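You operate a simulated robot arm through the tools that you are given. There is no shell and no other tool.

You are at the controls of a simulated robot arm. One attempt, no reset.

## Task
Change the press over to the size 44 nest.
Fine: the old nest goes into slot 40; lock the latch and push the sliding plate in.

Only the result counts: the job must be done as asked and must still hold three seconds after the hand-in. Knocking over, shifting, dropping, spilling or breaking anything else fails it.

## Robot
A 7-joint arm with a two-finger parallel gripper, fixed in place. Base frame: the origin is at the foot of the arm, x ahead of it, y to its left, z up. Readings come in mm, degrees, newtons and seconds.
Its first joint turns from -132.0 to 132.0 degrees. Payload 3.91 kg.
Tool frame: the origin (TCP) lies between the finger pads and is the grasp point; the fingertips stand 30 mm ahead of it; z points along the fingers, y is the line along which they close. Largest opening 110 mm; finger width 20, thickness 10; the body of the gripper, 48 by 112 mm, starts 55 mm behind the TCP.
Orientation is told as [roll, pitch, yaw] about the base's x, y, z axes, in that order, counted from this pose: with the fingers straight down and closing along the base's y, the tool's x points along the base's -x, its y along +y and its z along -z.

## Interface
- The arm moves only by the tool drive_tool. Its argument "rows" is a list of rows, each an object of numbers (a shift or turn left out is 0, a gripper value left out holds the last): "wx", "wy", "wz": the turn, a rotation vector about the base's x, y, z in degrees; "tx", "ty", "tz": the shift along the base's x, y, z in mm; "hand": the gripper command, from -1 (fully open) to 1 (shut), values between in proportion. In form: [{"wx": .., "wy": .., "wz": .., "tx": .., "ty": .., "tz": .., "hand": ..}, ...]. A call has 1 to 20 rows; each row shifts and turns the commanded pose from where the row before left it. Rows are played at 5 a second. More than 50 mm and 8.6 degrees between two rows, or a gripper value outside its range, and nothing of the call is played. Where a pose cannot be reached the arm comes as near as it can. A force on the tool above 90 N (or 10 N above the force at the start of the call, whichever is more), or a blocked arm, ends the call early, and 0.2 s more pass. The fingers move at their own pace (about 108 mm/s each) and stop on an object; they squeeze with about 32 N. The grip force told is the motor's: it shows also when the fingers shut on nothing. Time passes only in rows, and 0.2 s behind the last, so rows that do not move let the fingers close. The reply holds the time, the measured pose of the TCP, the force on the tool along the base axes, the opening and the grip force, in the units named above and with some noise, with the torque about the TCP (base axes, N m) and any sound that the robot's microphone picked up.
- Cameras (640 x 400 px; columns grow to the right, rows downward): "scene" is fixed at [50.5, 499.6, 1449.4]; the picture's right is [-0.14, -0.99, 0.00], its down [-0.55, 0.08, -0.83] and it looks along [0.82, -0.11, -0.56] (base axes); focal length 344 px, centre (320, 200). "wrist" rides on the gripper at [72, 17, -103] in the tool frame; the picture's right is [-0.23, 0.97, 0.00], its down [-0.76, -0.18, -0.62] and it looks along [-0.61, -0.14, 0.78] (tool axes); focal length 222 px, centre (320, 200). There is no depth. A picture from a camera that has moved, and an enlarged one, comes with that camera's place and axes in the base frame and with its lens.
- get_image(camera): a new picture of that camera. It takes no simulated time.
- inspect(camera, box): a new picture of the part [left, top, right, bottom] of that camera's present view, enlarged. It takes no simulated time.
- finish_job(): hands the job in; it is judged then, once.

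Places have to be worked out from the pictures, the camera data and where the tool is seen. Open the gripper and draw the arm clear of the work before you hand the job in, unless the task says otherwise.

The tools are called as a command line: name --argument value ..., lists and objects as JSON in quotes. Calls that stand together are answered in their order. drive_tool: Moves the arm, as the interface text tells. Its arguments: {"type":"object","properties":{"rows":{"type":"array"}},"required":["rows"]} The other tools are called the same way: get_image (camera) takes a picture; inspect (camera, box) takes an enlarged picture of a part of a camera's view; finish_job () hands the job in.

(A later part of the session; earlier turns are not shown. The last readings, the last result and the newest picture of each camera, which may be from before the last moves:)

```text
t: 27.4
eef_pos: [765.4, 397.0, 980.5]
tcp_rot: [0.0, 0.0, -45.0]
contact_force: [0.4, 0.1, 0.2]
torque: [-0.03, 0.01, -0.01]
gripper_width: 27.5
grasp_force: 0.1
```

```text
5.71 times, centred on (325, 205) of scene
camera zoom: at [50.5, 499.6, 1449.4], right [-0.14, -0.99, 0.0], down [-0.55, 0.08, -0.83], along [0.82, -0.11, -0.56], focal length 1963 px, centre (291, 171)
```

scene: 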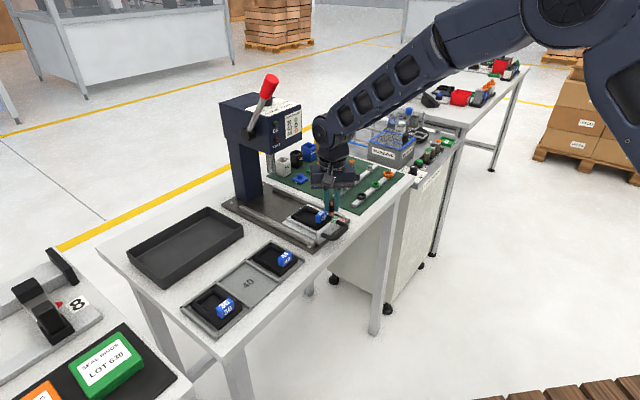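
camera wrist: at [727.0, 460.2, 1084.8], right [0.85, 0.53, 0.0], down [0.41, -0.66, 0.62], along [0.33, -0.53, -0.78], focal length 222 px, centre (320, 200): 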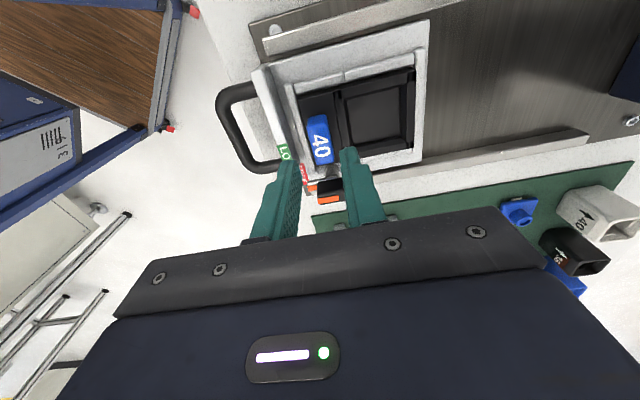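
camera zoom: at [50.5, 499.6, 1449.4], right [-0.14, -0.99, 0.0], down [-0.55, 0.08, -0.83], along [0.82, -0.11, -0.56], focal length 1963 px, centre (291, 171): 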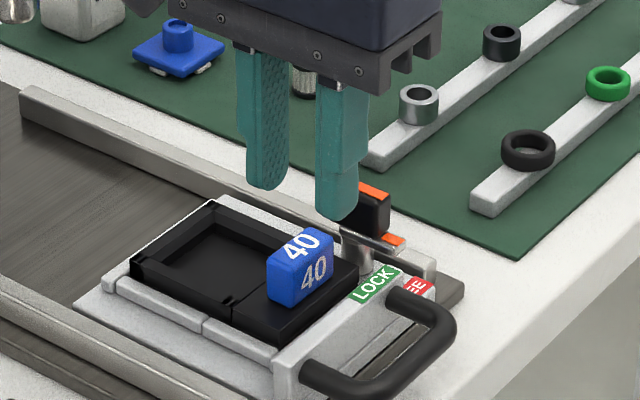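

The fingers straddle tab 40 with its centre about 1.4 mm outward of the TCP; the inner finger will clear the LOCK bar by about 6 mm. I shift over, go down to z≈936 (tips ≈906, above the nest's top at about 899), and close.

drive_tool --rows '[{"tx": 1.0, "ty": 1.0, "tz": -10}, {"tz": -15}, {"tz": -15}, {"tz": -6}, {}, {}]'

inspect --camera "wrist" --box '[240, 110, 400, 235]'

inspect --camera "scene" --box '[280, 170, 370, 240]'

```text
t: 28.8
eef_pos: [766.3, 397.9, 933.6]
tcp_rot: [0.0, 0.0, -44.9]
contact_force: [0.4, -0.2, -0.1]
torque: [0.0, 0.0, 0.01]
gripper_width: 27.4
grasp_force: 0.1
```

```text
3.20 times, centred on (320, 172) of wrist
camera zoom: at [728.4, 460.4, 1037.9], right [0.85, 0.53, 0.0], down [0.41, -0.66, 0.62], along [0.33, -0.53, -0.78], focal length 711 px, centre (320, 288)
```

zoom: 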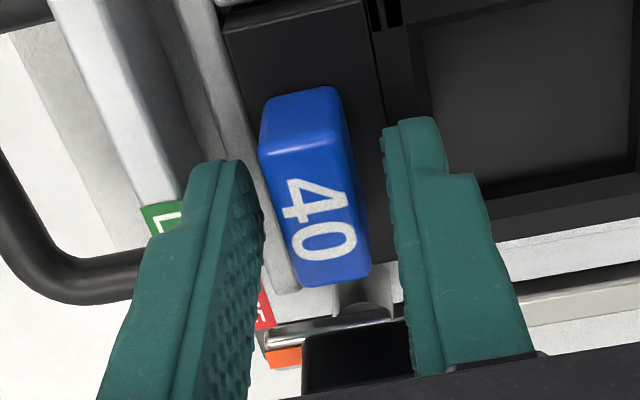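

```text
5.71 times, centred on (325, 205) of scene
camera zoom: at [50.5, 499.6, 1449.4], right [-0.14, -0.99, 0.0], down [-0.55, 0.08, -0.83], along [0.82, -0.11, -0.56], focal length 1963 px, centre (291, 171)
```

zoom: 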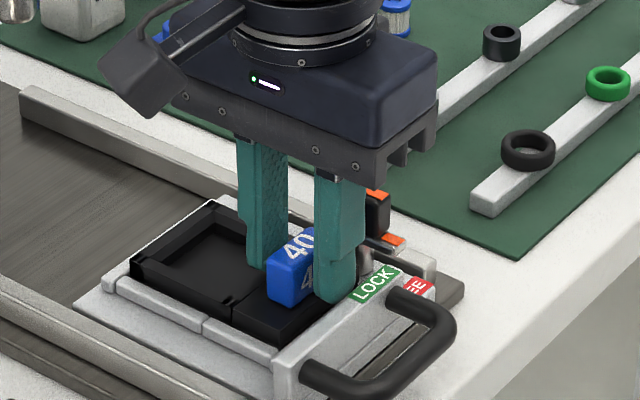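

No contact and a good straddle. I close on the tab.

drive_tool --rows '[{"hand": 0.65}, {"hand": 0.75}, {"hand": 1.0}, {}, {}]'

inspect --camera "wrist" --box '[240, 110, 400, 235]'

```text
t: 30.0
eef_pos: [766.5, 399.1, 934.4]
tcp_rot: [0.0, 0.0, -45.0]
contact_force: [-0.3, -0.3, 0.2]
torque: [0.02, 0.07, -0.02]
gripper_width: 15.5
grasp_force: 31.5
```

```text
3.20 times, centred on (320, 172) of wrist
camera zoom: at [728.4, 460.4, 1037.9], right [0.85, 0.53, 0.0], down [0.41, -0.66, 0.62], along [0.33, -0.53, -0.78], focal length 711 px, centre (320, 288)
```

zoom: 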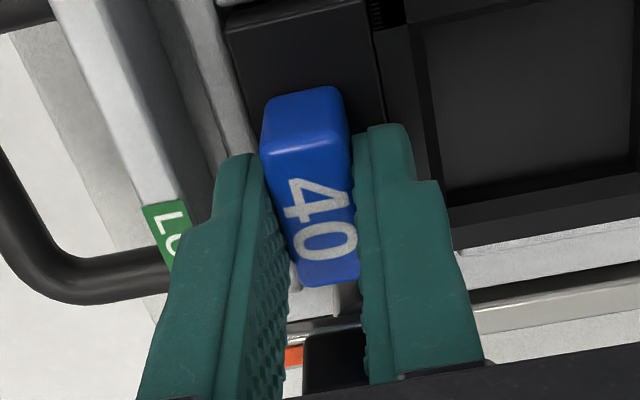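

The tab is held at 15.5 mm with almost no side force; the seated grasp pose is (767.3, 397.5, 934.9). I lift slowly straight up and check.

drive_tool --rows '[{"tz": 3}, {"tz": 5}, {"tz": 6}, {"tz": 6}, {}]'

inspect --camera "scene" --box '[280, 170, 370, 240]'

get_image --camera "wrist"

```text
t: 31.2
eef_pos: [766.6, 398.0, 952.2]
tcp_rot: [0.0, 0.0, -45.0]
contact_force: [0.2, -0.7, -2.3]
torque: [-0.04, 0.07, 0.0]
gripper_width: 15.6
grasp_force: 32.2
```

```text
5.71 times, centred on (325, 205) of scene
camera zoom: at [50.5, 499.6, 1449.4], right [-0.14, -0.99, 0.0], down [-0.55, 0.08, -0.83], along [0.82, -0.11, -0.56], focal length 1963 px, centre (291, 171)
```

zoom: 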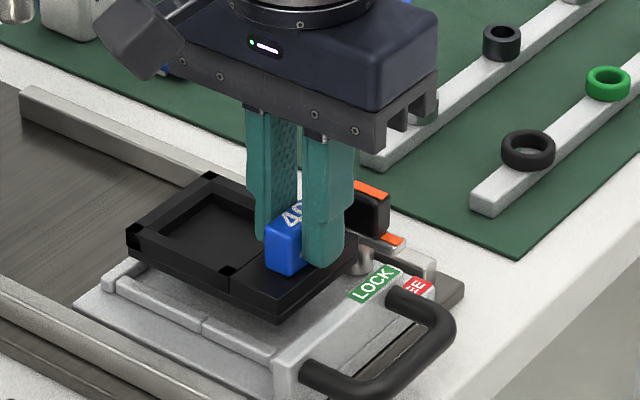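

```text
taken
camera wrist: at [727.2, 461.1, 1056.4], right [0.85, 0.53, 0.0], down [0.41, -0.66, 0.62], along [0.33, -0.53, -0.78], focal length 222 px, centre (320, 200)
```

wrist: 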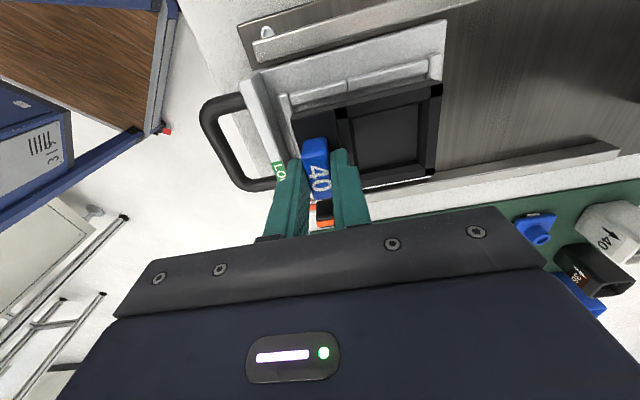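

Nest 40 is out of the pocket, level, weighing about 2.3 N. I raise it well clear and carry it over to slot 40, stopping high above.

drive_tool --rows '[{"tz": 15}, {"tz": 20}, {"tz": 20}, {"tx": -15, "ty": 13, "tz": 5}, {"tx": -25, "ty": 22}, {"tx": -27, "ty": 23.5}, {"tx": -27, "ty": 23.5}, {"tx": -27, "ty": 23.5}, {"tx": -27, "ty": 23.5}, {"tx": -24, "ty": 21.5}, {"tx": -14.5, "ty": 12.9}, {}, {}]'

get_image --camera "wrist"

get_image --camera "scene"

inspect --camera "scene" --box '[175, 200, 305, 320]'

```text
t: 34.0
eef_pos: [579.3, 561.8, 1011.4]
tcp_rot: [0.1, 0.0, -45.1]
contact_force: [-0.2, -0.1, -2.5]
torque: [-0.02, 0.02, -0.01]
gripper_width: 15.2
grasp_force: 32.1
```

```text
taken
camera wrist: at [541.9, 623.3, 1115.7], right [0.85, 0.53, 0.0], down [0.41, -0.66, 0.62], along [0.33, -0.53, -0.78], focal length 222 px, centre (320, 200)
```

wrist: 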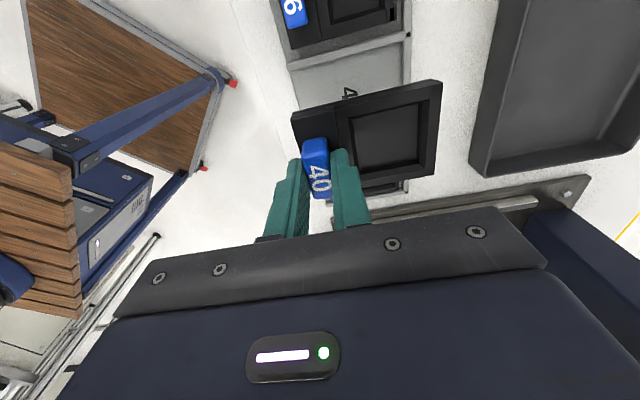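

```text
taken
```

scene: 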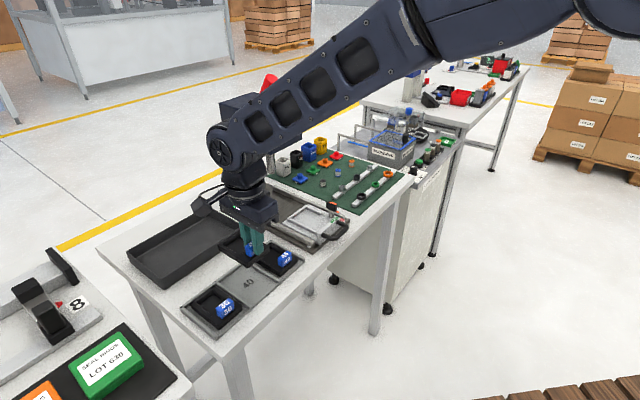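

```text
3.33 times, centred on (240, 260) of scene
camera zoom: at [50.5, 499.6, 1449.4], right [-0.14, -0.99, 0.0], down [-0.55, 0.08, -0.83], along [0.82, -0.11, -0.56], focal length 1145 px, centre (587, 0)
```

zoom: 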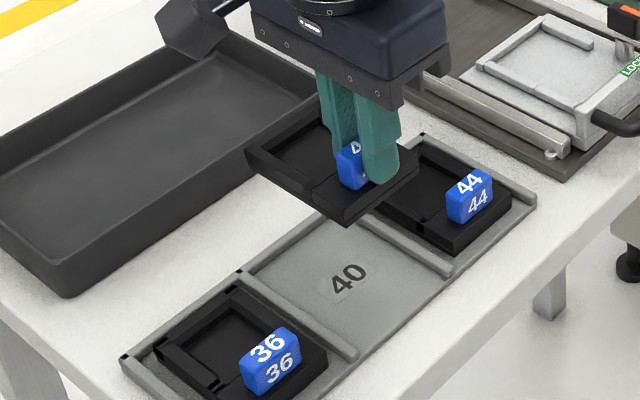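

The nest is held level above slot 40. I enlarge the wrist view to check slot ribs relative to the nest.

inspect --camera "wrist" --box '[260, 0, 460, 210]'

```text
1.90 times, centred on (360, 105) of wrist
camera zoom: at [541.9, 623.3, 1115.7], right [0.85, 0.53, 0.0], down [0.41, -0.66, 0.62], along [0.33, -0.53, -0.78], focal length 423 px, centre (244, 381)
```

zoom: 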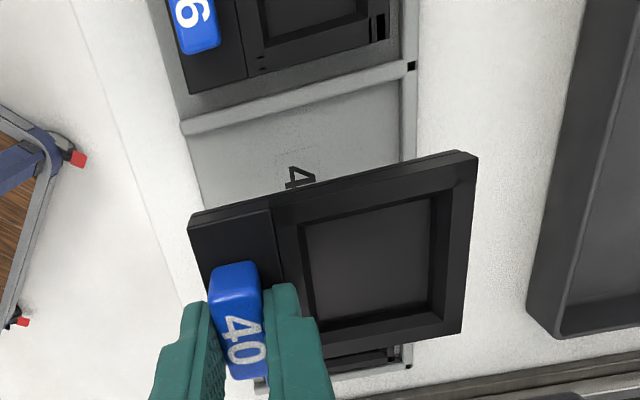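

The slot ribs are at t≈-55 and t≈33, so slot 40's centre is about t=-11.5; the nest is within 2 mm of that with about 9 mm clearance each side. I shift 1.6 mm and lower to just above the rack floor.

drive_tool --rows '[{"tx": -1.1, "ty": 1.1, "tz": -15}, {"tz": -20}, {"tz": -20}, {"tz": -20}, {"tz": -10}, {}, {}]'

inspect --camera "wrist" --box '[260, 0, 460, 210]'

inspect --camera "scene" --box '[175, 220, 305, 320]'

```text
t: 35.6
eef_pos: [576.9, 563.0, 926.7]
tcp_rot: [0.0, 0.0, -45.1]
contact_force: [-0.3, 0.3, -1.5]
torque: [-0.02, 0.07, 0.0]
gripper_width: 15.5
grasp_force: 32.2
```

```text
1.90 times, centred on (360, 105) of wrist
camera zoom: at [539.1, 626.0, 1031.7], right [0.85, 0.53, 0.0], down [0.41, -0.66, 0.62], along [0.33, -0.53, -0.78], focal length 423 px, centre (244, 381)
```

zoom: 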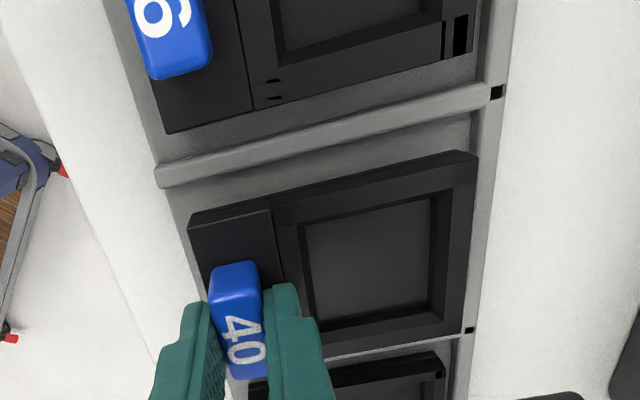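

```text
4.00 times, centred on (240, 270) of scene
camera zoom: at [50.5, 499.6, 1449.4], right [-0.14, -0.99, 0.0], down [-0.55, 0.08, -0.83], along [0.82, -0.11, -0.56], focal length 1374 px, centre (640, -80)
```

zoom: 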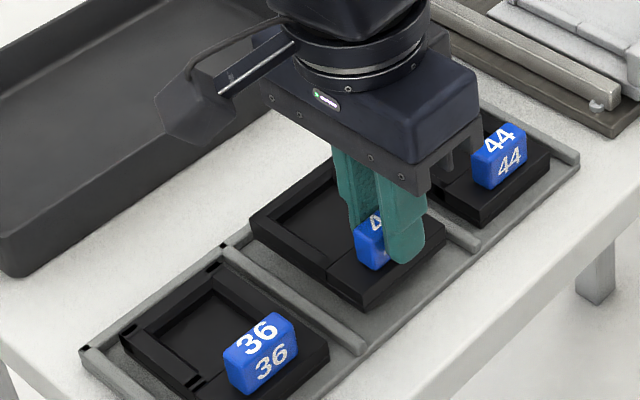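

The nest's centre measures t≈-9 against about -12 for the slot centre, so I shift 3 mm back, then lower gently in small steps until it touches the rack floor (expected TCP z≈914).

drive_tool --rows '[{"tx": 1.1, "ty": -1.1}, {"tx": 1.0, "ty": -1.0}, {"tz": -3}, {"tz": -3}, {"tz": -2}, {"tz": -2}, {"tz": -1}, {}]'

inspect --camera "scene" --box '[175, 220, 305, 320]'

inspect --camera "wrist" --box '[260, 0, 460, 210]'

```text
t: 37.4
eef_pos: [580.3, 559.4, 917.0]
tcp_rot: [-0.1, 0.1, -45.0]
contact_force: [0.4, 0.2, -2.7]
torque: [-0.01, 0.04, -0.03]
gripper_width: 15.6
grasp_force: 32.2
```

```text
4.00 times, centred on (240, 270) of scene
camera zoom: at [50.5, 499.6, 1449.4], right [-0.14, -0.99, 0.0], down [-0.55, 0.08, -0.83], along [0.82, -0.11, -0.56], focal length 1374 px, centre (640, -80)
```

zoom: 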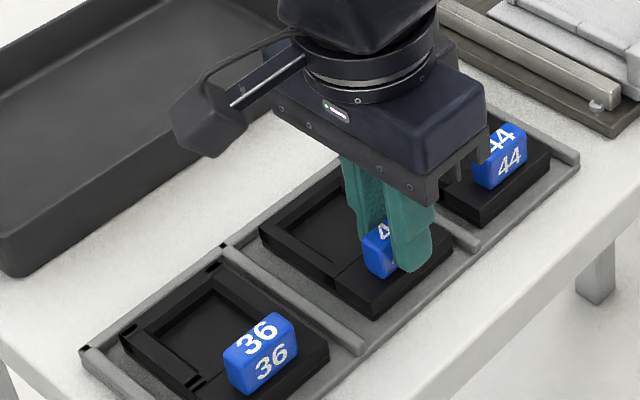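

```text
1.90 times, centred on (360, 105) of wrist
camera zoom: at [542.4, 622.9, 1021.2], right [0.85, 0.53, 0.0], down [0.41, -0.66, 0.62], along [0.33, -0.53, -0.78], focal length 423 px, centre (244, 381)
```

zoom: 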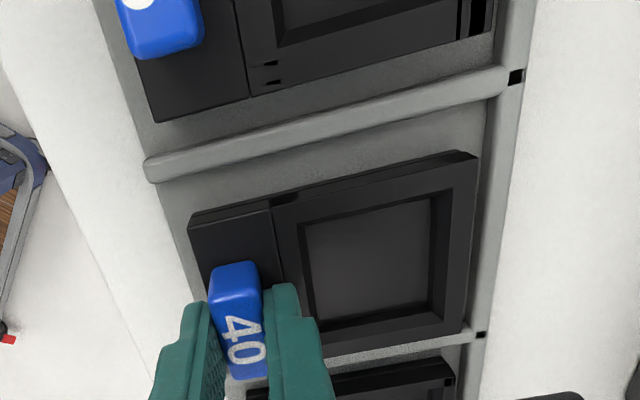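

The nest is just above the floor with gaps matching those of nest 36. I keep lowering 1 mm at a time.

drive_tool --rows '[{"tz": -1}, {"tz": -1}, {}]'

drive_tool --rows '[{"tz": -1}, {}]'

drive_tool --rows '[{"tz": -0.7}, {}]'

```text
t: 38.2
eef_pos: [579.8, 561.3, 916.0]
tcp_rot: [0.1, 0.0, -45.0]
contact_force: [-1.8, -1.4, 8.8]
torque: [-0.03, 0.03, 0.0]
gripper_width: 15.8
grasp_force: 32.3
```

```text
t: 38.8
eef_pos: [579.4, 560.8, 915.9]
tcp_rot: [0.1, -0.1, -44.9]
contact_force: [-4.7, -3.5, 23.0]
torque: [-0.12, 0.12, 0.01]
gripper_width: 15.6
grasp_force: 32.6
```

```text
t: 39.4
eef_pos: [580.3, 560.8, 914.4]
tcp_rot: [0.1, 0.0, -45.0]
contact_force: [-0.4, -0.8, 26.4]
torque: [0.0, -0.02, 0.02]
gripper_width: 15.7
grasp_force: 31.8
```

It touched the floor at about z=916 and now presses at 26 N. I back off 1.5 mm to unload, open slightly, and lift away.

drive_tool --rows '[{"tz": 0.8}, {"tz": 0.7}, {}, {"hand": 0.7}, {"hand": 0.5}, {}, {}]'

inspect --camera "wrist" --box '[260, 0, 460, 210]'

inspect --camera "scene" --box '[175, 220, 305, 320]'

```text
t: 41.0
eef_pos: [581.4, 561.4, 913.9]
tcp_rot: [0.0, 0.0, -45.0]
contact_force: [0.6, 0.7, 0.0]
torque: [0.01, -0.02, -0.01]
gripper_width: 27.3
grasp_force: 0.0
```

```text
1.90 times, centred on (360, 105) of wrist
camera zoom: at [542.6, 624.1, 1019.7], right [0.85, 0.53, 0.0], down [0.41, -0.66, 0.62], along [0.33, -0.53, -0.78], focal length 423 px, centre (244, 381)
```

zoom: 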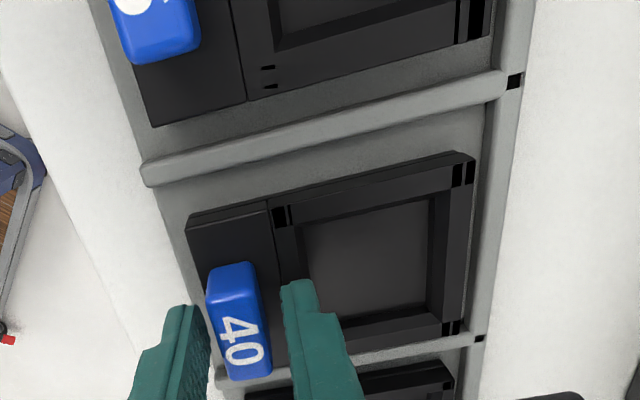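

```text
4.00 times, centred on (240, 270) of scene
camera zoom: at [50.5, 499.6, 1449.4], right [-0.14, -0.99, 0.0], down [-0.55, 0.08, -0.83], along [0.82, -0.11, -0.56], focal length 1374 px, centre (640, -80)
```

zoom: 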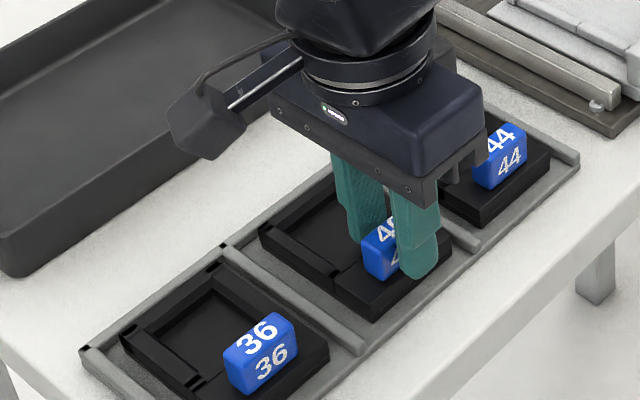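

Nest 40 sits flat in slot 40. I lift clear and move over to nest 44's tab.

drive_tool --rows '[{"tz": 8}, {"tz": 20}, {"tz": 20}, {"tz": 12}, {"tx": 20, "ty": -20}, {"tx": 20, "ty": -20}, {"tx": 20.5, "ty": -21}, {}, {}]'

get_image --camera "wrist"

inspect --camera "wrist" --box '[220, 30, 440, 200]'

inspect --camera "wrist" --box '[240, 90, 400, 215]'

inspect --camera "scene" --box '[175, 220, 305, 320]'

```text
t: 43.0
eef_pos: [641.0, 497.3, 973.3]
tcp_rot: [-0.1, 0.0, -45.0]
contact_force: [0.4, -0.2, -0.5]
torque: [0.04, 0.04, -0.02]
gripper_width: 27.5
grasp_force: 0.1
```

```text
taken
camera wrist: at [602.9, 559.4, 1078.2], right [0.85, 0.53, 0.0], down [0.41, -0.66, 0.62], along [0.33, -0.53, -0.78], focal length 222 px, centre (320, 200)
```

wrist: 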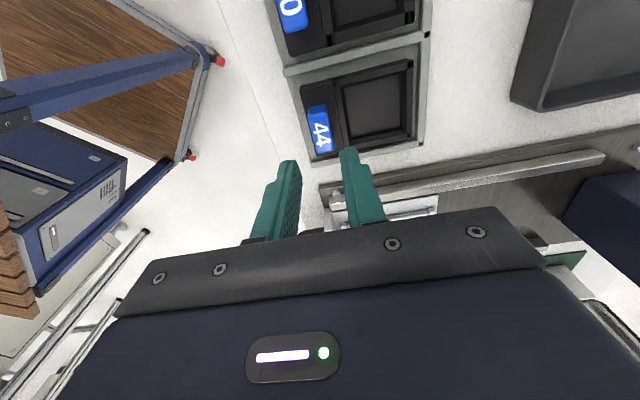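

```text
2.35 times, centred on (330, 115) of wrist
camera zoom: at [602.9, 559.4, 1078.2], right [0.85, 0.53, 0.0], down [0.41, -0.66, 0.62], along [0.33, -0.53, -0.78], focal length 523 px, centre (296, 400)
```

zoom: 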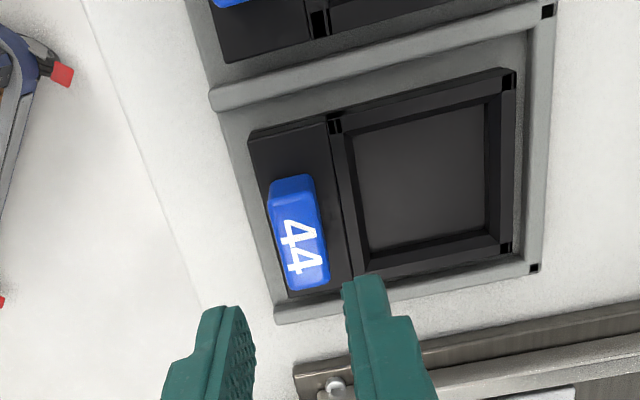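

```text
3.20 times, centred on (320, 152) of wrist
camera zoom: at [602.9, 559.4, 1078.2], right [0.85, 0.53, 0.0], down [0.41, -0.66, 0.62], along [0.33, -0.53, -0.78], focal length 711 px, centre (320, 352)
```

zoom: 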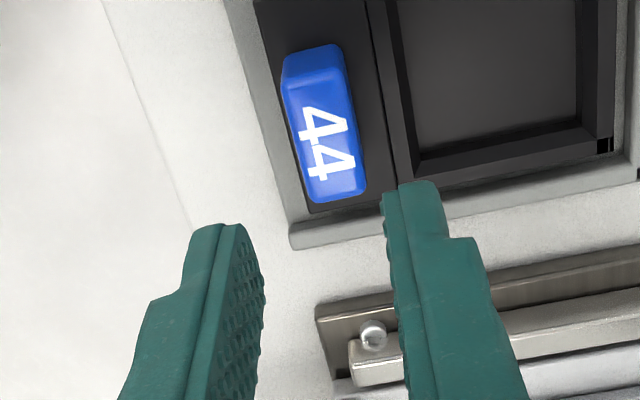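

```text
4.00 times, centred on (240, 270) of scene
camera zoom: at [50.5, 499.6, 1449.4], right [-0.14, -0.99, 0.0], down [-0.55, 0.08, -0.83], along [0.82, -0.11, -0.56], focal length 1374 px, centre (640, -80)
```

zoom: 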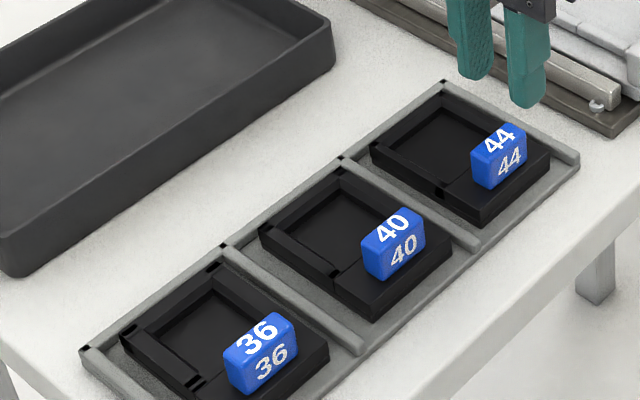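

Nest 40 matches its neighbours in the rack. Tab 44 is about (-0.6, +4.6) mm from the TCP, so I centre on it and descend to the same grip height as before (TCP z≈917).

drive_tool --rows '[{"tx": -0.6, "ty": 4.6, "tz": -10}, {"tz": -15}, {"tz": -15}, {"tz": -12}, {"tz": -6}, {}, {}]'

inspect --camera "wrist" --box '[240, 110, 400, 235]'

inspect --camera "scene" --box '[205, 200, 335, 300]'

```text
t: 44.6
eef_pos: [640.9, 504.1, 916.2]
tcp_rot: [0.0, 0.0, -45.0]
contact_force: [0.6, 1.5, 0.1]
torque: [0.04, -0.01, 0.0]
gripper_width: 27.4
grasp_force: 0.1
```

```text
3.20 times, centred on (320, 172) of wrist
camera zoom: at [602.8, 566.9, 1020.9], right [0.85, 0.53, 0.0], down [0.41, -0.66, 0.62], along [0.33, -0.53, -0.78], focal length 711 px, centre (320, 288)
```

zoom: 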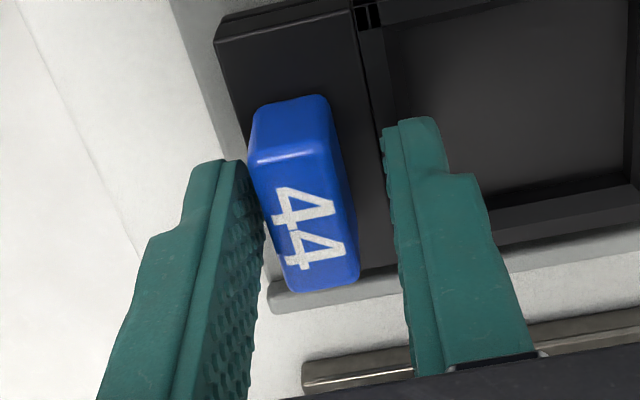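

```text
4.00 times, centred on (270, 250) of scene
camera zoom: at [50.5, 499.6, 1449.4], right [-0.14, -0.99, 0.0], down [-0.55, 0.08, -0.83], along [0.82, -0.11, -0.56], focal length 1374 px, centre (520, 0)
```

zoom: 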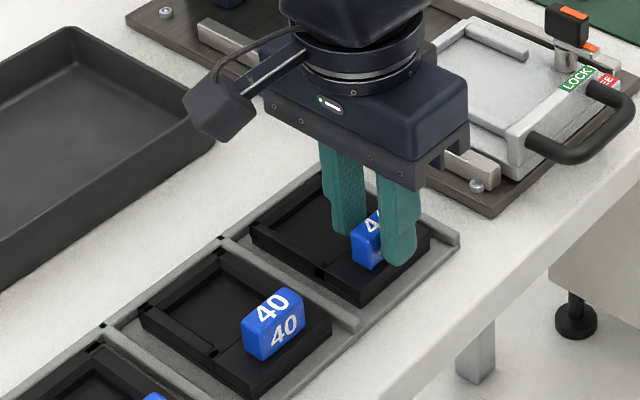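

The tool ended about 2 mm too far outward and 1.5 mm toward +t compared with the picture at the nest-40 grasp. I correct by (-0.35, -2.5) before closing.

drive_tool --rows '[{"tx": -0.2, "ty": -1.3}, {"tx": -0.2, "ty": -1.2}, {}, {}]'

inspect --camera "wrist" --box '[240, 110, 400, 235]'

```text
t: 45.6
eef_pos: [641.4, 500.9, 916.9]
tcp_rot: [0.0, -0.1, -45.0]
contact_force: [0.6, -0.3, -0.2]
torque: [0.0, -0.01, 0.03]
gripper_width: 27.4
grasp_force: 0.0
```

```text
3.20 times, centred on (320, 172) of wrist
camera zoom: at [602.5, 564.8, 1021.3], right [0.85, 0.53, 0.0], down [0.41, -0.66, 0.62], along [0.33, -0.53, -0.78], focal length 711 px, centre (320, 288)
```

zoom: 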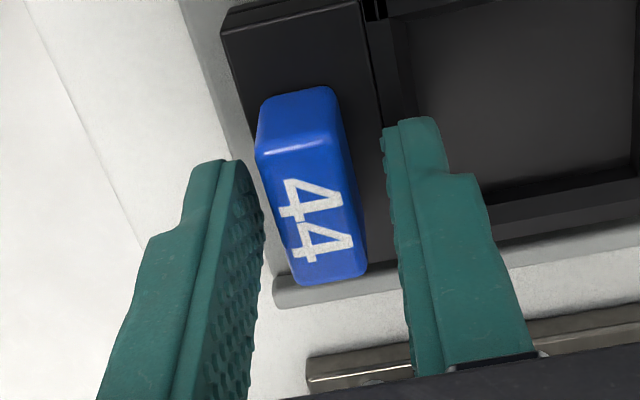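

The tab now sits between the fingers just as tab 40 did. I lower 1.5 mm and close.

drive_tool --rows '[{"tz": -1.5}, {"hand": 0.65}, {"hand": 0.75}, {"hand": 1.0}, {}, {}]'

inspect --camera "wrist" --box '[240, 110, 400, 235]'

```text
t: 47.0
eef_pos: [640.2, 501.7, 915.6]
tcp_rot: [-0.1, 0.0, -45.0]
contact_force: [-0.7, 0.4, 2.3]
torque: [0.01, 0.07, 0.0]
gripper_width: 15.7
grasp_force: 32.3
```

```text
3.20 times, centred on (320, 172) of wrist
camera zoom: at [602.5, 564.4, 1020.4], right [0.85, 0.53, 0.0], down [0.41, -0.66, 0.62], along [0.33, -0.53, -0.78], focal length 711 px, centre (320, 288)
```

zoom: 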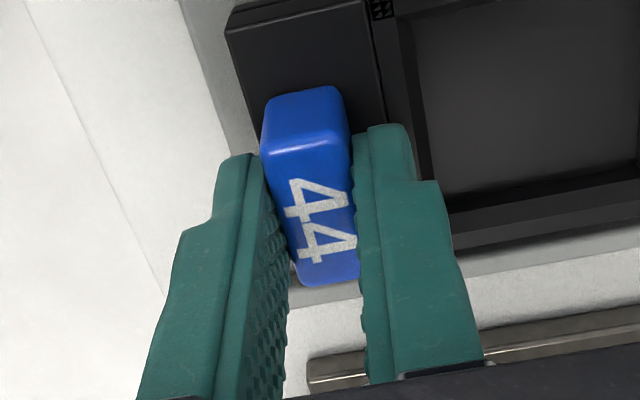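

The grasp picture matches the nest-40 grasp almost exactly, so placing at the same pose should seat it. I lift nest 44 and carry it over the plate.

drive_tool --rows '[{"tz": 4}, {"tz": 8}, {"tz": 15}, {"tz": 20}, {"tz": 20}, {"tz": 15, "tx": 10, "ty": -8}, {"tx": 24, "ty": -20}, {"tx": 24, "ty": -20}, {"tx": 24, "ty": -20}, {"tx": 24, "ty": -20}, {"tx": 14, "ty": -11}, {"tx": 5.9, "ty": -5}, {}, {}]'

get_image --camera "wrist"

inspect --camera "scene" --box '[270, 150, 380, 240]'

inspect --camera "scene" --box '[175, 220, 305, 320]'

```text
t: 50.0
eef_pos: [765.8, 399.4, 994.7]
tcp_rot: [0.1, 0.0, -44.9]
contact_force: [1.0, -0.4, -1.1]
torque: [-0.06, 0.02, 0.01]
gripper_width: 15.7
grasp_force: 32.2
```

```text
taken
camera wrist: at [727.5, 461.6, 1099.7], right [0.85, 0.53, 0.0], down [0.41, -0.66, 0.62], along [0.33, -0.53, -0.78], focal length 222 px, centre (320, 200)
```

wrist: 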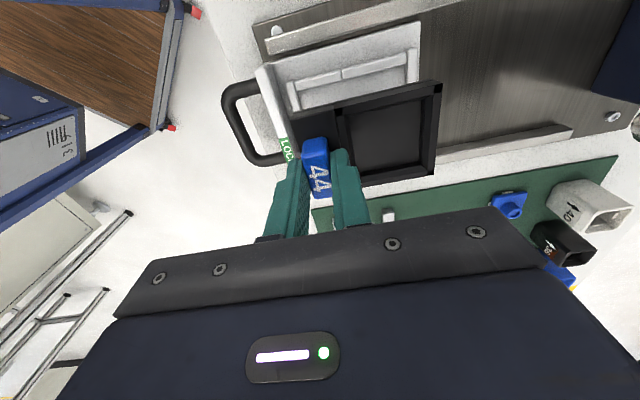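

```text
4.44 times, centred on (325, 195) of scene
camera zoom: at [50.5, 499.6, 1449.4], right [-0.14, -0.99, 0.0], down [-0.55, 0.08, -0.83], along [0.82, -0.11, -0.56], focal length 1527 px, centre (298, 222)
```

zoom: 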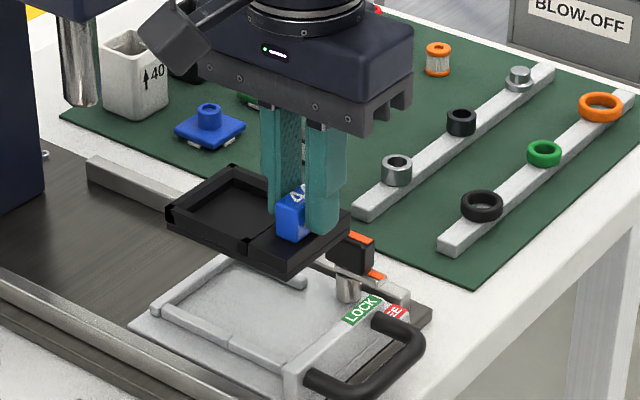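

```text
4.00 times, centred on (240, 270) of scene
camera zoom: at [50.5, 499.6, 1449.4], right [-0.14, -0.99, 0.0], down [-0.55, 0.08, -0.83], along [0.82, -0.11, -0.56], focal length 1374 px, centre (640, -80)
```

zoom: 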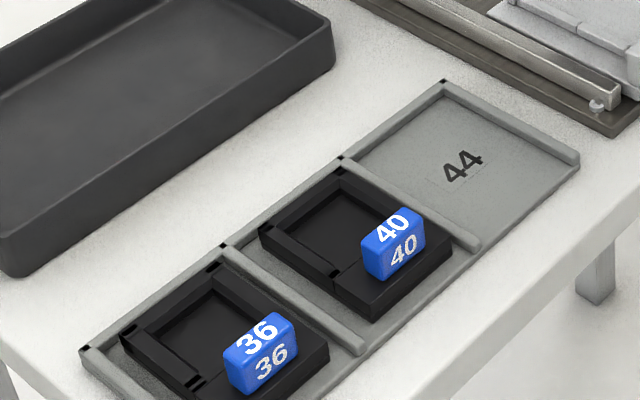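

Nest 44 is above the pocket. I lower to the same height as in the picture taken just after lifting nest 40 (camera z≈1056) to compare alignment.

drive_tool --rows '[{"tz": -15}, {"tz": -15}, {"tz": -10, "tx": 0.5, "ty": -0.6}, {"tz": -3}, {}, {}]'

inspect --camera "wrist" --box '[180, 0, 500, 210]'

inspect --camera "scene" --box '[280, 170, 370, 240]'

```text
t: 51.4
eef_pos: [765.4, 396.3, 953.8]
tcp_rot: [0.1, 0.0, -45.0]
contact_force: [-0.8, 0.1, -1.9]
torque: [-0.02, 0.05, -0.03]
gripper_width: 15.4
grasp_force: 31.9
```

```text
1.90 times, centred on (340, 105) of wrist
camera zoom: at [728.4, 458.3, 1057.6], right [0.85, 0.53, 0.0], down [0.41, -0.66, 0.62], along [0.33, -0.53, -0.78], focal length 423 px, centre (282, 381)
```

zoom: 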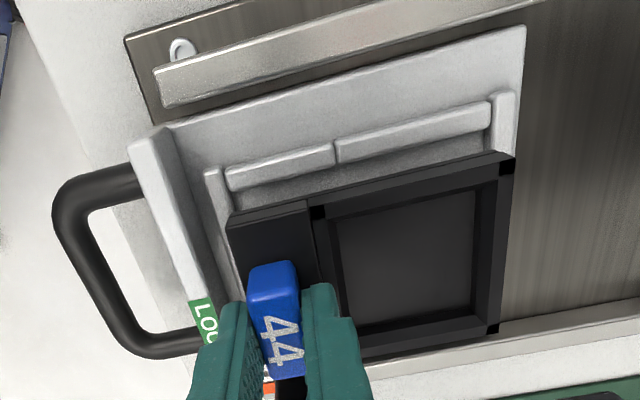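

```text
5.71 times, centred on (325, 205) of scene
camera zoom: at [50.5, 499.6, 1449.4], right [-0.14, -0.99, 0.0], down [-0.55, 0.08, -0.83], along [0.82, -0.11, -0.56], focal length 1963 px, centre (291, 171)
```

zoom: 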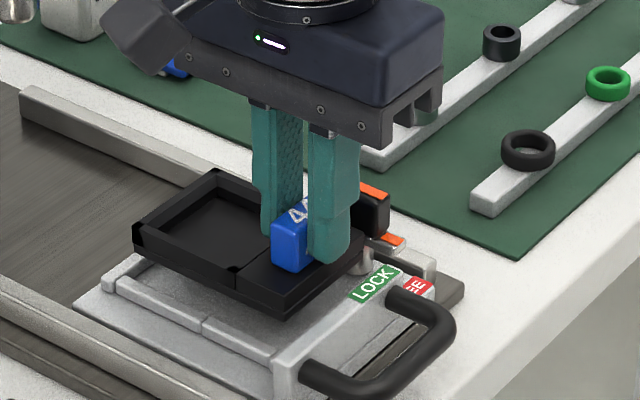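

The plate hasn't moved; the tool is 2.1 mm short in y compared with the seated pose. I correct and check the pose again.

drive_tool --rows '[{"ty": 1.0}, {"ty": 1.0}, {}, {}]'

inspect --camera "wrist" --box '[180, 0, 500, 210]'

```text
t: 52.4
eef_pos: [767.5, 398.9, 953.4]
tcp_rot: [0.0, 0.0, -45.0]
contact_force: [0.0, -0.6, -2.6]
torque: [-0.05, 0.02, -0.02]
gripper_width: 15.5
grasp_force: 31.5
```

```text
1.90 times, centred on (340, 105) of wrist
camera zoom: at [728.7, 461.9, 1058.3], right [0.85, 0.53, 0.0], down [0.41, -0.66, 0.62], along [0.33, -0.53, -0.78], focal length 423 px, centre (282, 381)
```

zoom: 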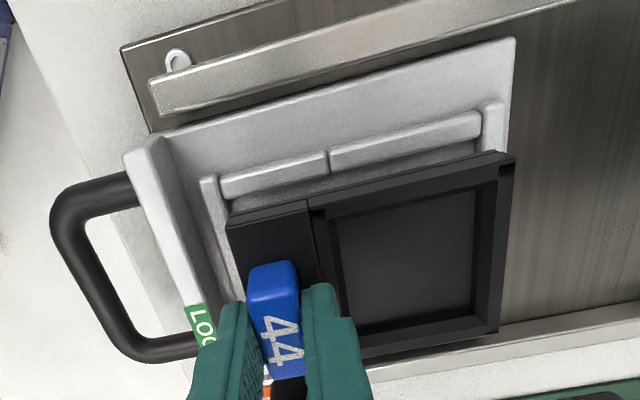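

The tool wandered 1.5 mm past the target. I nudge back and re-check.

drive_tool --rows '[{"ty": -0.6}, {"ty": -0.6}, {}, {}]'

inspect --camera "wrist" --box '[180, 0, 500, 210]'

```text
t: 53.4
eef_pos: [766.6, 398.8, 954.5]
tcp_rot: [0.1, -0.1, -45.0]
contact_force: [0.3, 0.0, -2.3]
torque: [-0.06, 0.01, -0.03]
gripper_width: 15.4
grasp_force: 31.7
```

```text
1.90 times, centred on (340, 105) of wrist
camera zoom: at [728.2, 461.1, 1059.0], right [0.85, 0.53, 0.0], down [0.41, -0.66, 0.62], along [0.33, -0.53, -0.78], focal length 423 px, centre (282, 381)
```

zoom: 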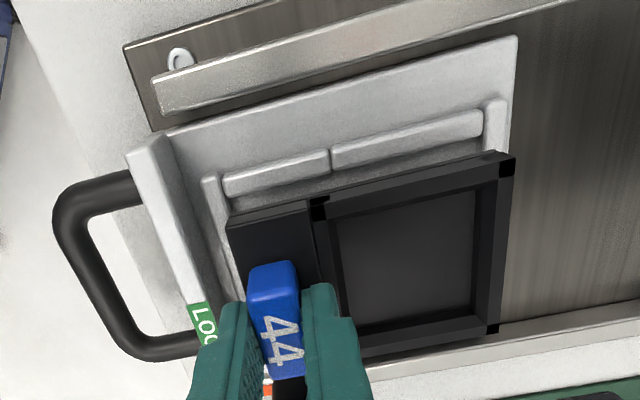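

Within about 0.7 mm of the seated pose now. I lower to about 7 mm above the seat and re-check before entering the pocket.

drive_tool --rows '[{"tz": -4}, {"tz": -4}, {"tz": -2}, {}, {}]'

inspect --camera "wrist" --box '[180, 0, 500, 210]'

inspect --camera "scene" --box '[280, 170, 370, 240]'

```text
t: 54.6
eef_pos: [765.6, 397.2, 944.0]
tcp_rot: [0.1, 0.0, -45.0]
contact_force: [0.4, 0.2, -1.2]
torque: [-0.03, 0.03, 0.02]
gripper_width: 15.5
grasp_force: 32.0
```

```text
1.90 times, centred on (340, 105) of wrist
camera zoom: at [728.7, 460.6, 1049.4], right [0.85, 0.53, 0.0], down [0.41, -0.66, 0.62], along [0.33, -0.53, -0.78], focal length 423 px, centre (282, 381)
```

zoom: 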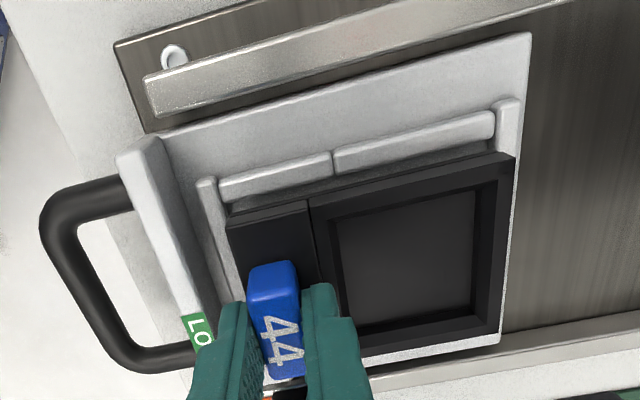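

```text
5.71 times, centred on (325, 205) of scene
camera zoom: at [50.5, 499.6, 1449.4], right [-0.14, -0.99, 0.0], down [-0.55, 0.08, -0.83], along [0.82, -0.11, -0.56], focal length 1963 px, centre (291, 171)
```

zoom: 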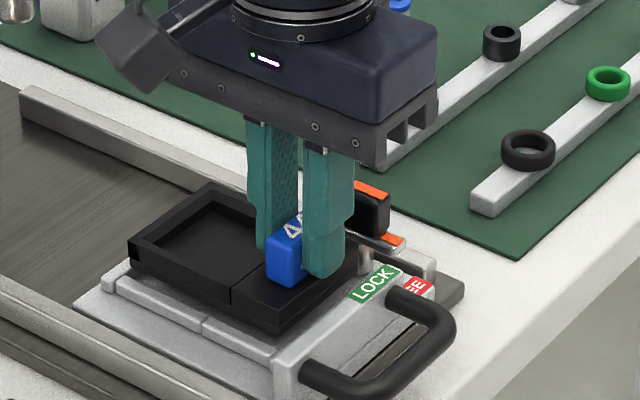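

The pose is within 0.3 mm of the seat pose and the nest lines up with the pocket. I lower in 2 mm steps.

drive_tool --rows '[{"tz": -2}, {"tz": -2}, {"tz": -1}, {}]'

drive_tool --rows '[{"tz": -1}, {"tz": -1}, {}]'

get_image --camera "wrist"

inspect --camera "scene" --box '[280, 170, 370, 240]'

```text
t: 55.6
eef_pos: [767.3, 398.7, 939.3]
tcp_rot: [0.0, 0.0, -44.9]
contact_force: [0.4, 0.0, -2.6]
torque: [-0.06, 0.03, -0.01]
gripper_width: 15.7
grasp_force: 32.1
```

```text
t: 56.4
eef_pos: [766.5, 397.5, 938.5]
tcp_rot: [-0.1, 0.1, -45.0]
contact_force: [0.0, -0.3, -2.5]
torque: [-0.03, 0.01, -0.01]
gripper_width: 15.5
grasp_force: 31.6
```

```text
taken
camera wrist: at [728.2, 460.5, 1043.0], right [0.85, 0.53, 0.0], down [0.41, -0.66, 0.62], along [0.33, -0.53, -0.78], focal length 222 px, centre (320, 200)
```

wrist: 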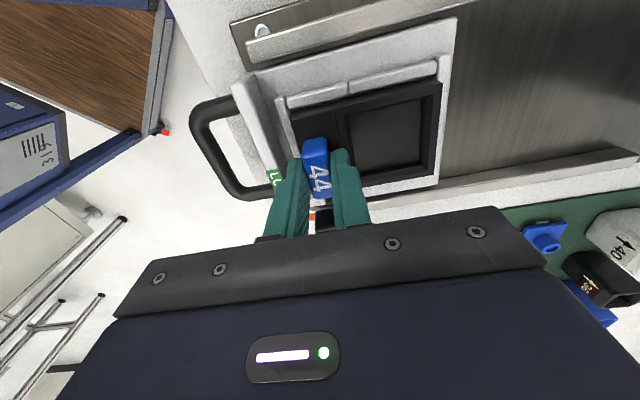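

```text
5.71 times, centred on (325, 205) of scene
camera zoom: at [50.5, 499.6, 1449.4], right [-0.14, -0.99, 0.0], down [-0.55, 0.08, -0.83], along [0.82, -0.11, -0.56], focal length 1963 px, centre (291, 171)
```

zoom: 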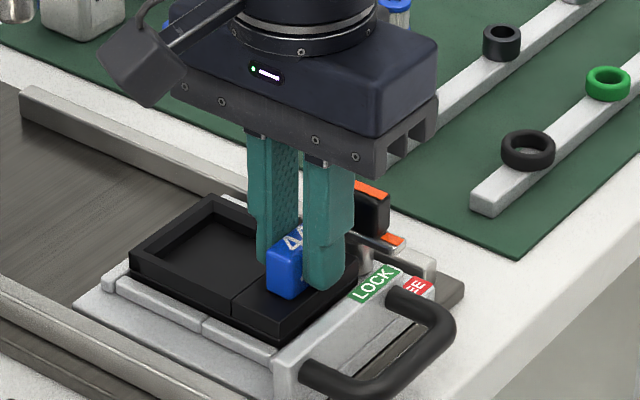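

Camera pose (728.2, 460.5, 1043) and no contact yet; the nest is entering the pocket. I continue in 1 mm steps.

drive_tool --rows '[{"tz": -1}, {"tz": -1}, {}]'

drive_tool --rows '[{"tz": -1}, {}, {}]'

drive_tool --rows '[{"tz": -1}, {}, {}]'

```text
t: 57.2
eef_pos: [766.0, 398.8, 936.4]
tcp_rot: [-0.1, 0.0, -45.0]
contact_force: [0.3, 0.3, -2.1]
torque: [-0.04, 0.05, -0.02]
gripper_width: 15.6
grasp_force: 31.8
```

```text
t: 58.0
eef_pos: [765.9, 397.8, 935.6]
tcp_rot: [0.0, 0.0, -45.0]
contact_force: [0.2, -0.8, -2.8]
torque: [-0.04, 0.04, 0.01]
gripper_width: 15.5
grasp_force: 31.7
```

```text
t: 58.8
eef_pos: [766.3, 397.2, 933.8]
tcp_rot: [0.0, 0.0, -45.0]
contact_force: [0.3, 0.2, -0.8]
torque: [0.0, -0.02, -0.01]
gripper_width: 15.5
grasp_force: 31.9
```

The weight is coming off (-0.8 N): first contact with the pocket floor. One more small step and a look.

drive_tool --rows '[{"tz": -0.8}, {}, {}]'

inspect --camera "wrist" --box '[180, 0, 500, 210]'

inspect --camera "scene" --box '[280, 170, 370, 240]'

```text
t: 59.6
eef_pos: [767.4, 398.6, 934.0]
tcp_rot: [0.2, 0.0, -45.0]
contact_force: [3.0, -3.3, 11.5]
torque: [-0.08, 0.04, 0.01]
gripper_width: 15.5
grasp_force: 32.0
```

```text
1.90 times, centred on (340, 105) of wrist
camera zoom: at [728.0, 461.2, 1038.4], right [0.85, 0.53, 0.0], down [0.41, -0.66, 0.62], along [0.33, -0.53, -0.78], focal length 423 px, centre (282, 381)
```

zoom: 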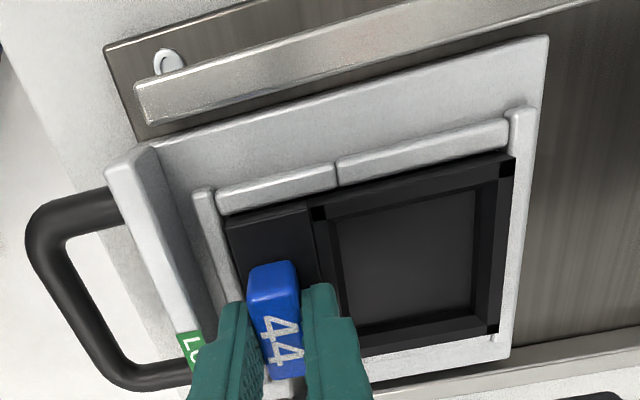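

```text
5.71 times, centred on (325, 205) of scene
camera zoom: at [50.5, 499.6, 1449.4], right [-0.14, -0.99, 0.0], down [-0.55, 0.08, -0.83], along [0.82, -0.11, -0.56], focal length 1963 px, centre (291, 171)
```

zoom: 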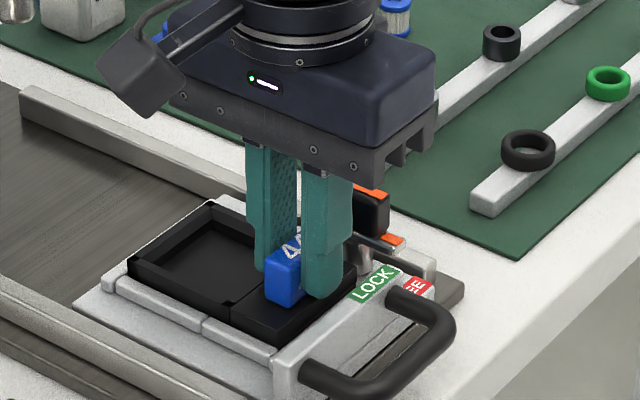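

Contact is 11.5 N at the same height as nest 40's seat, and the scene view shows the nest edges where nest 40's were. I unload, open slightly, and check.

drive_tool --rows '[{"tz": 0.7}, {}, {"hand": 0.7}, {"hand": 0.5}, {}, {}]'

inspect --camera "scene" --box '[280, 170, 370, 240]'

inspect --camera "wrist" --box '[240, 110, 400, 235]'

```text
t: 61.0
eef_pos: [766.2, 397.4, 934.9]
tcp_rot: [0.0, 0.0, -45.1]
contact_force: [-0.2, -0.7, -0.3]
torque: [-0.01, 0.0, 0.02]
gripper_width: 27.7
grasp_force: 0.0
```

```text
5.71 times, centred on (325, 205) of scene
camera zoom: at [50.5, 499.6, 1449.4], right [-0.14, -0.99, 0.0], down [-0.55, 0.08, -0.83], along [0.82, -0.11, -0.56], focal length 1963 px, centre (291, 171)
```

zoom: 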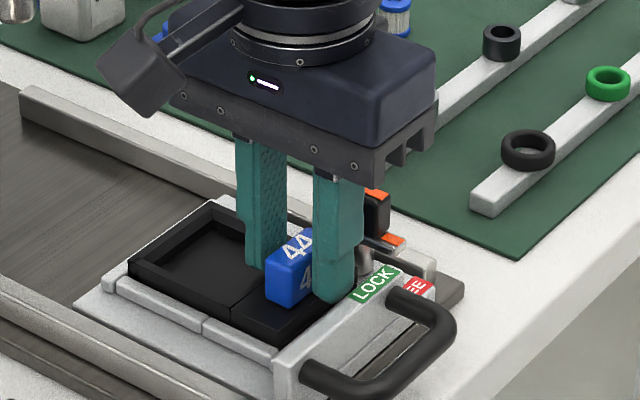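

```text
3.20 times, centred on (320, 172) of wrist
camera zoom: at [728.2, 461.0, 1038.4], right [0.85, 0.53, 0.0], down [0.41, -0.66, 0.62], along [0.33, -0.53, -0.78], focal length 711 px, centre (320, 288)
```

zoom: 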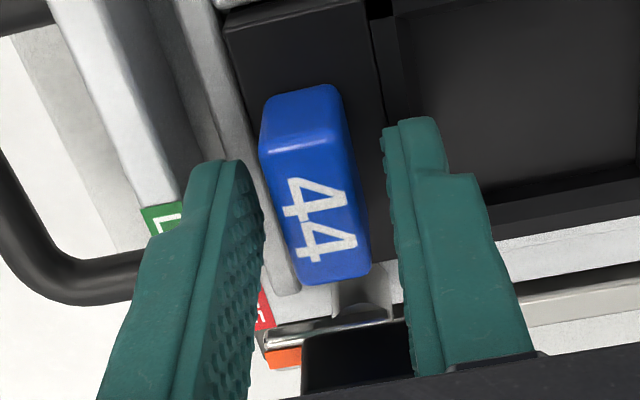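

Nest 44 is seated exactly like nest 40 was. I lift clear, turn back to yaw 45° and go above the latch knob.

drive_tool --rows '[{"tz": 8}, {"tz": 20}, {"tz": 22}, {"wz": 8, "tx": 2.7, "ty": -2.8}, {"wz": 8, "tx": 2.7, "ty": -2.8}, {"wz": 8, "tx": 2.7, "ty": -2.8}, {"wz": 8, "tx": 2.7, "ty": -2.8}, {"wz": 8, "tx": 2.7, "ty": -2.8}, {"wz": 8, "tx": 2.8, "ty": -2.9}, {"wz": 8, "tx": 2.8, "ty": -2.9}, {"wz": 8, "tx": 2.8, "ty": -2.9}, {"wz": 8, "tx": 2.8, "ty": -2.9}, {"wz": 8, "tx": 2.8, "ty": -2.9}, {"wz": 8, "tx": 2.8, "ty": -2.9}, {"wz": 2, "tx": 2.8, "ty": -2.8, "hand": 0.56}, {}, {}]'

get_image --camera "wrist"

inspect --camera "wrist" --box '[240, 80, 400, 205]'

inspect --camera "scene" --box '[280, 170, 370, 240]'

```text
t: 64.6
eef_pos: [799.2, 364.5, 982.6]
tcp_rot: [0.0, 0.0, 45.0]
contact_force: [0.3, 0.3, -0.2]
torque: [0.0, -0.01, 0.0]
gripper_width: 24.0
grasp_force: 0.1
```

```text
taken
camera wrist: at [737.7, 323.8, 1086.6], right [-0.53, 0.85, 0.0], down [0.66, 0.41, 0.62], along [0.53, 0.33, -0.78], focal length 222 px, centre (320, 200)
```

wrist: 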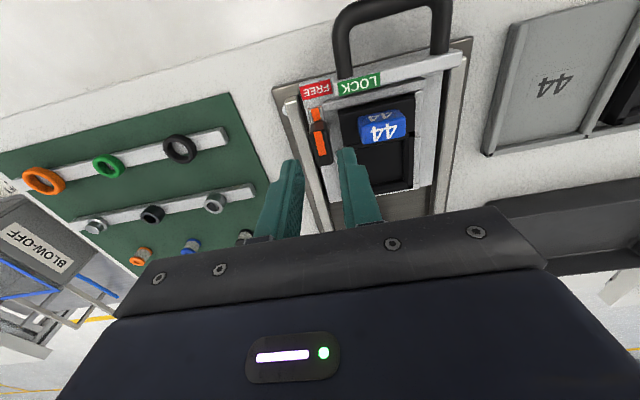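

```text
3.20 times, centred on (320, 142) of wrist
camera zoom: at [737.7, 323.8, 1086.6], right [-0.53, 0.85, 0.0], down [0.66, 0.41, 0.62], along [0.53, 0.33, -0.78], focal length 711 px, centre (320, 384)
```

zoom: 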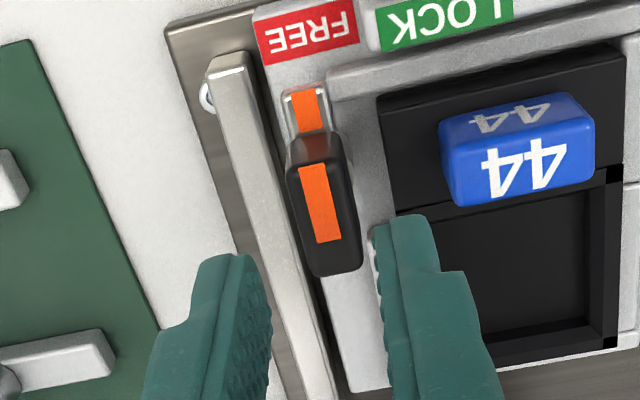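

```text
5.71 times, centred on (325, 205) of scene
camera zoom: at [50.5, 499.6, 1449.4], right [-0.14, -0.99, 0.0], down [-0.55, 0.08, -0.83], along [0.82, -0.11, -0.56], focal length 1963 px, centre (291, 171)
```

zoom: 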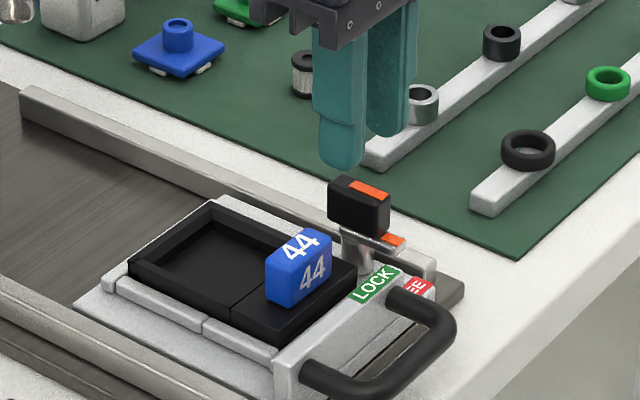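

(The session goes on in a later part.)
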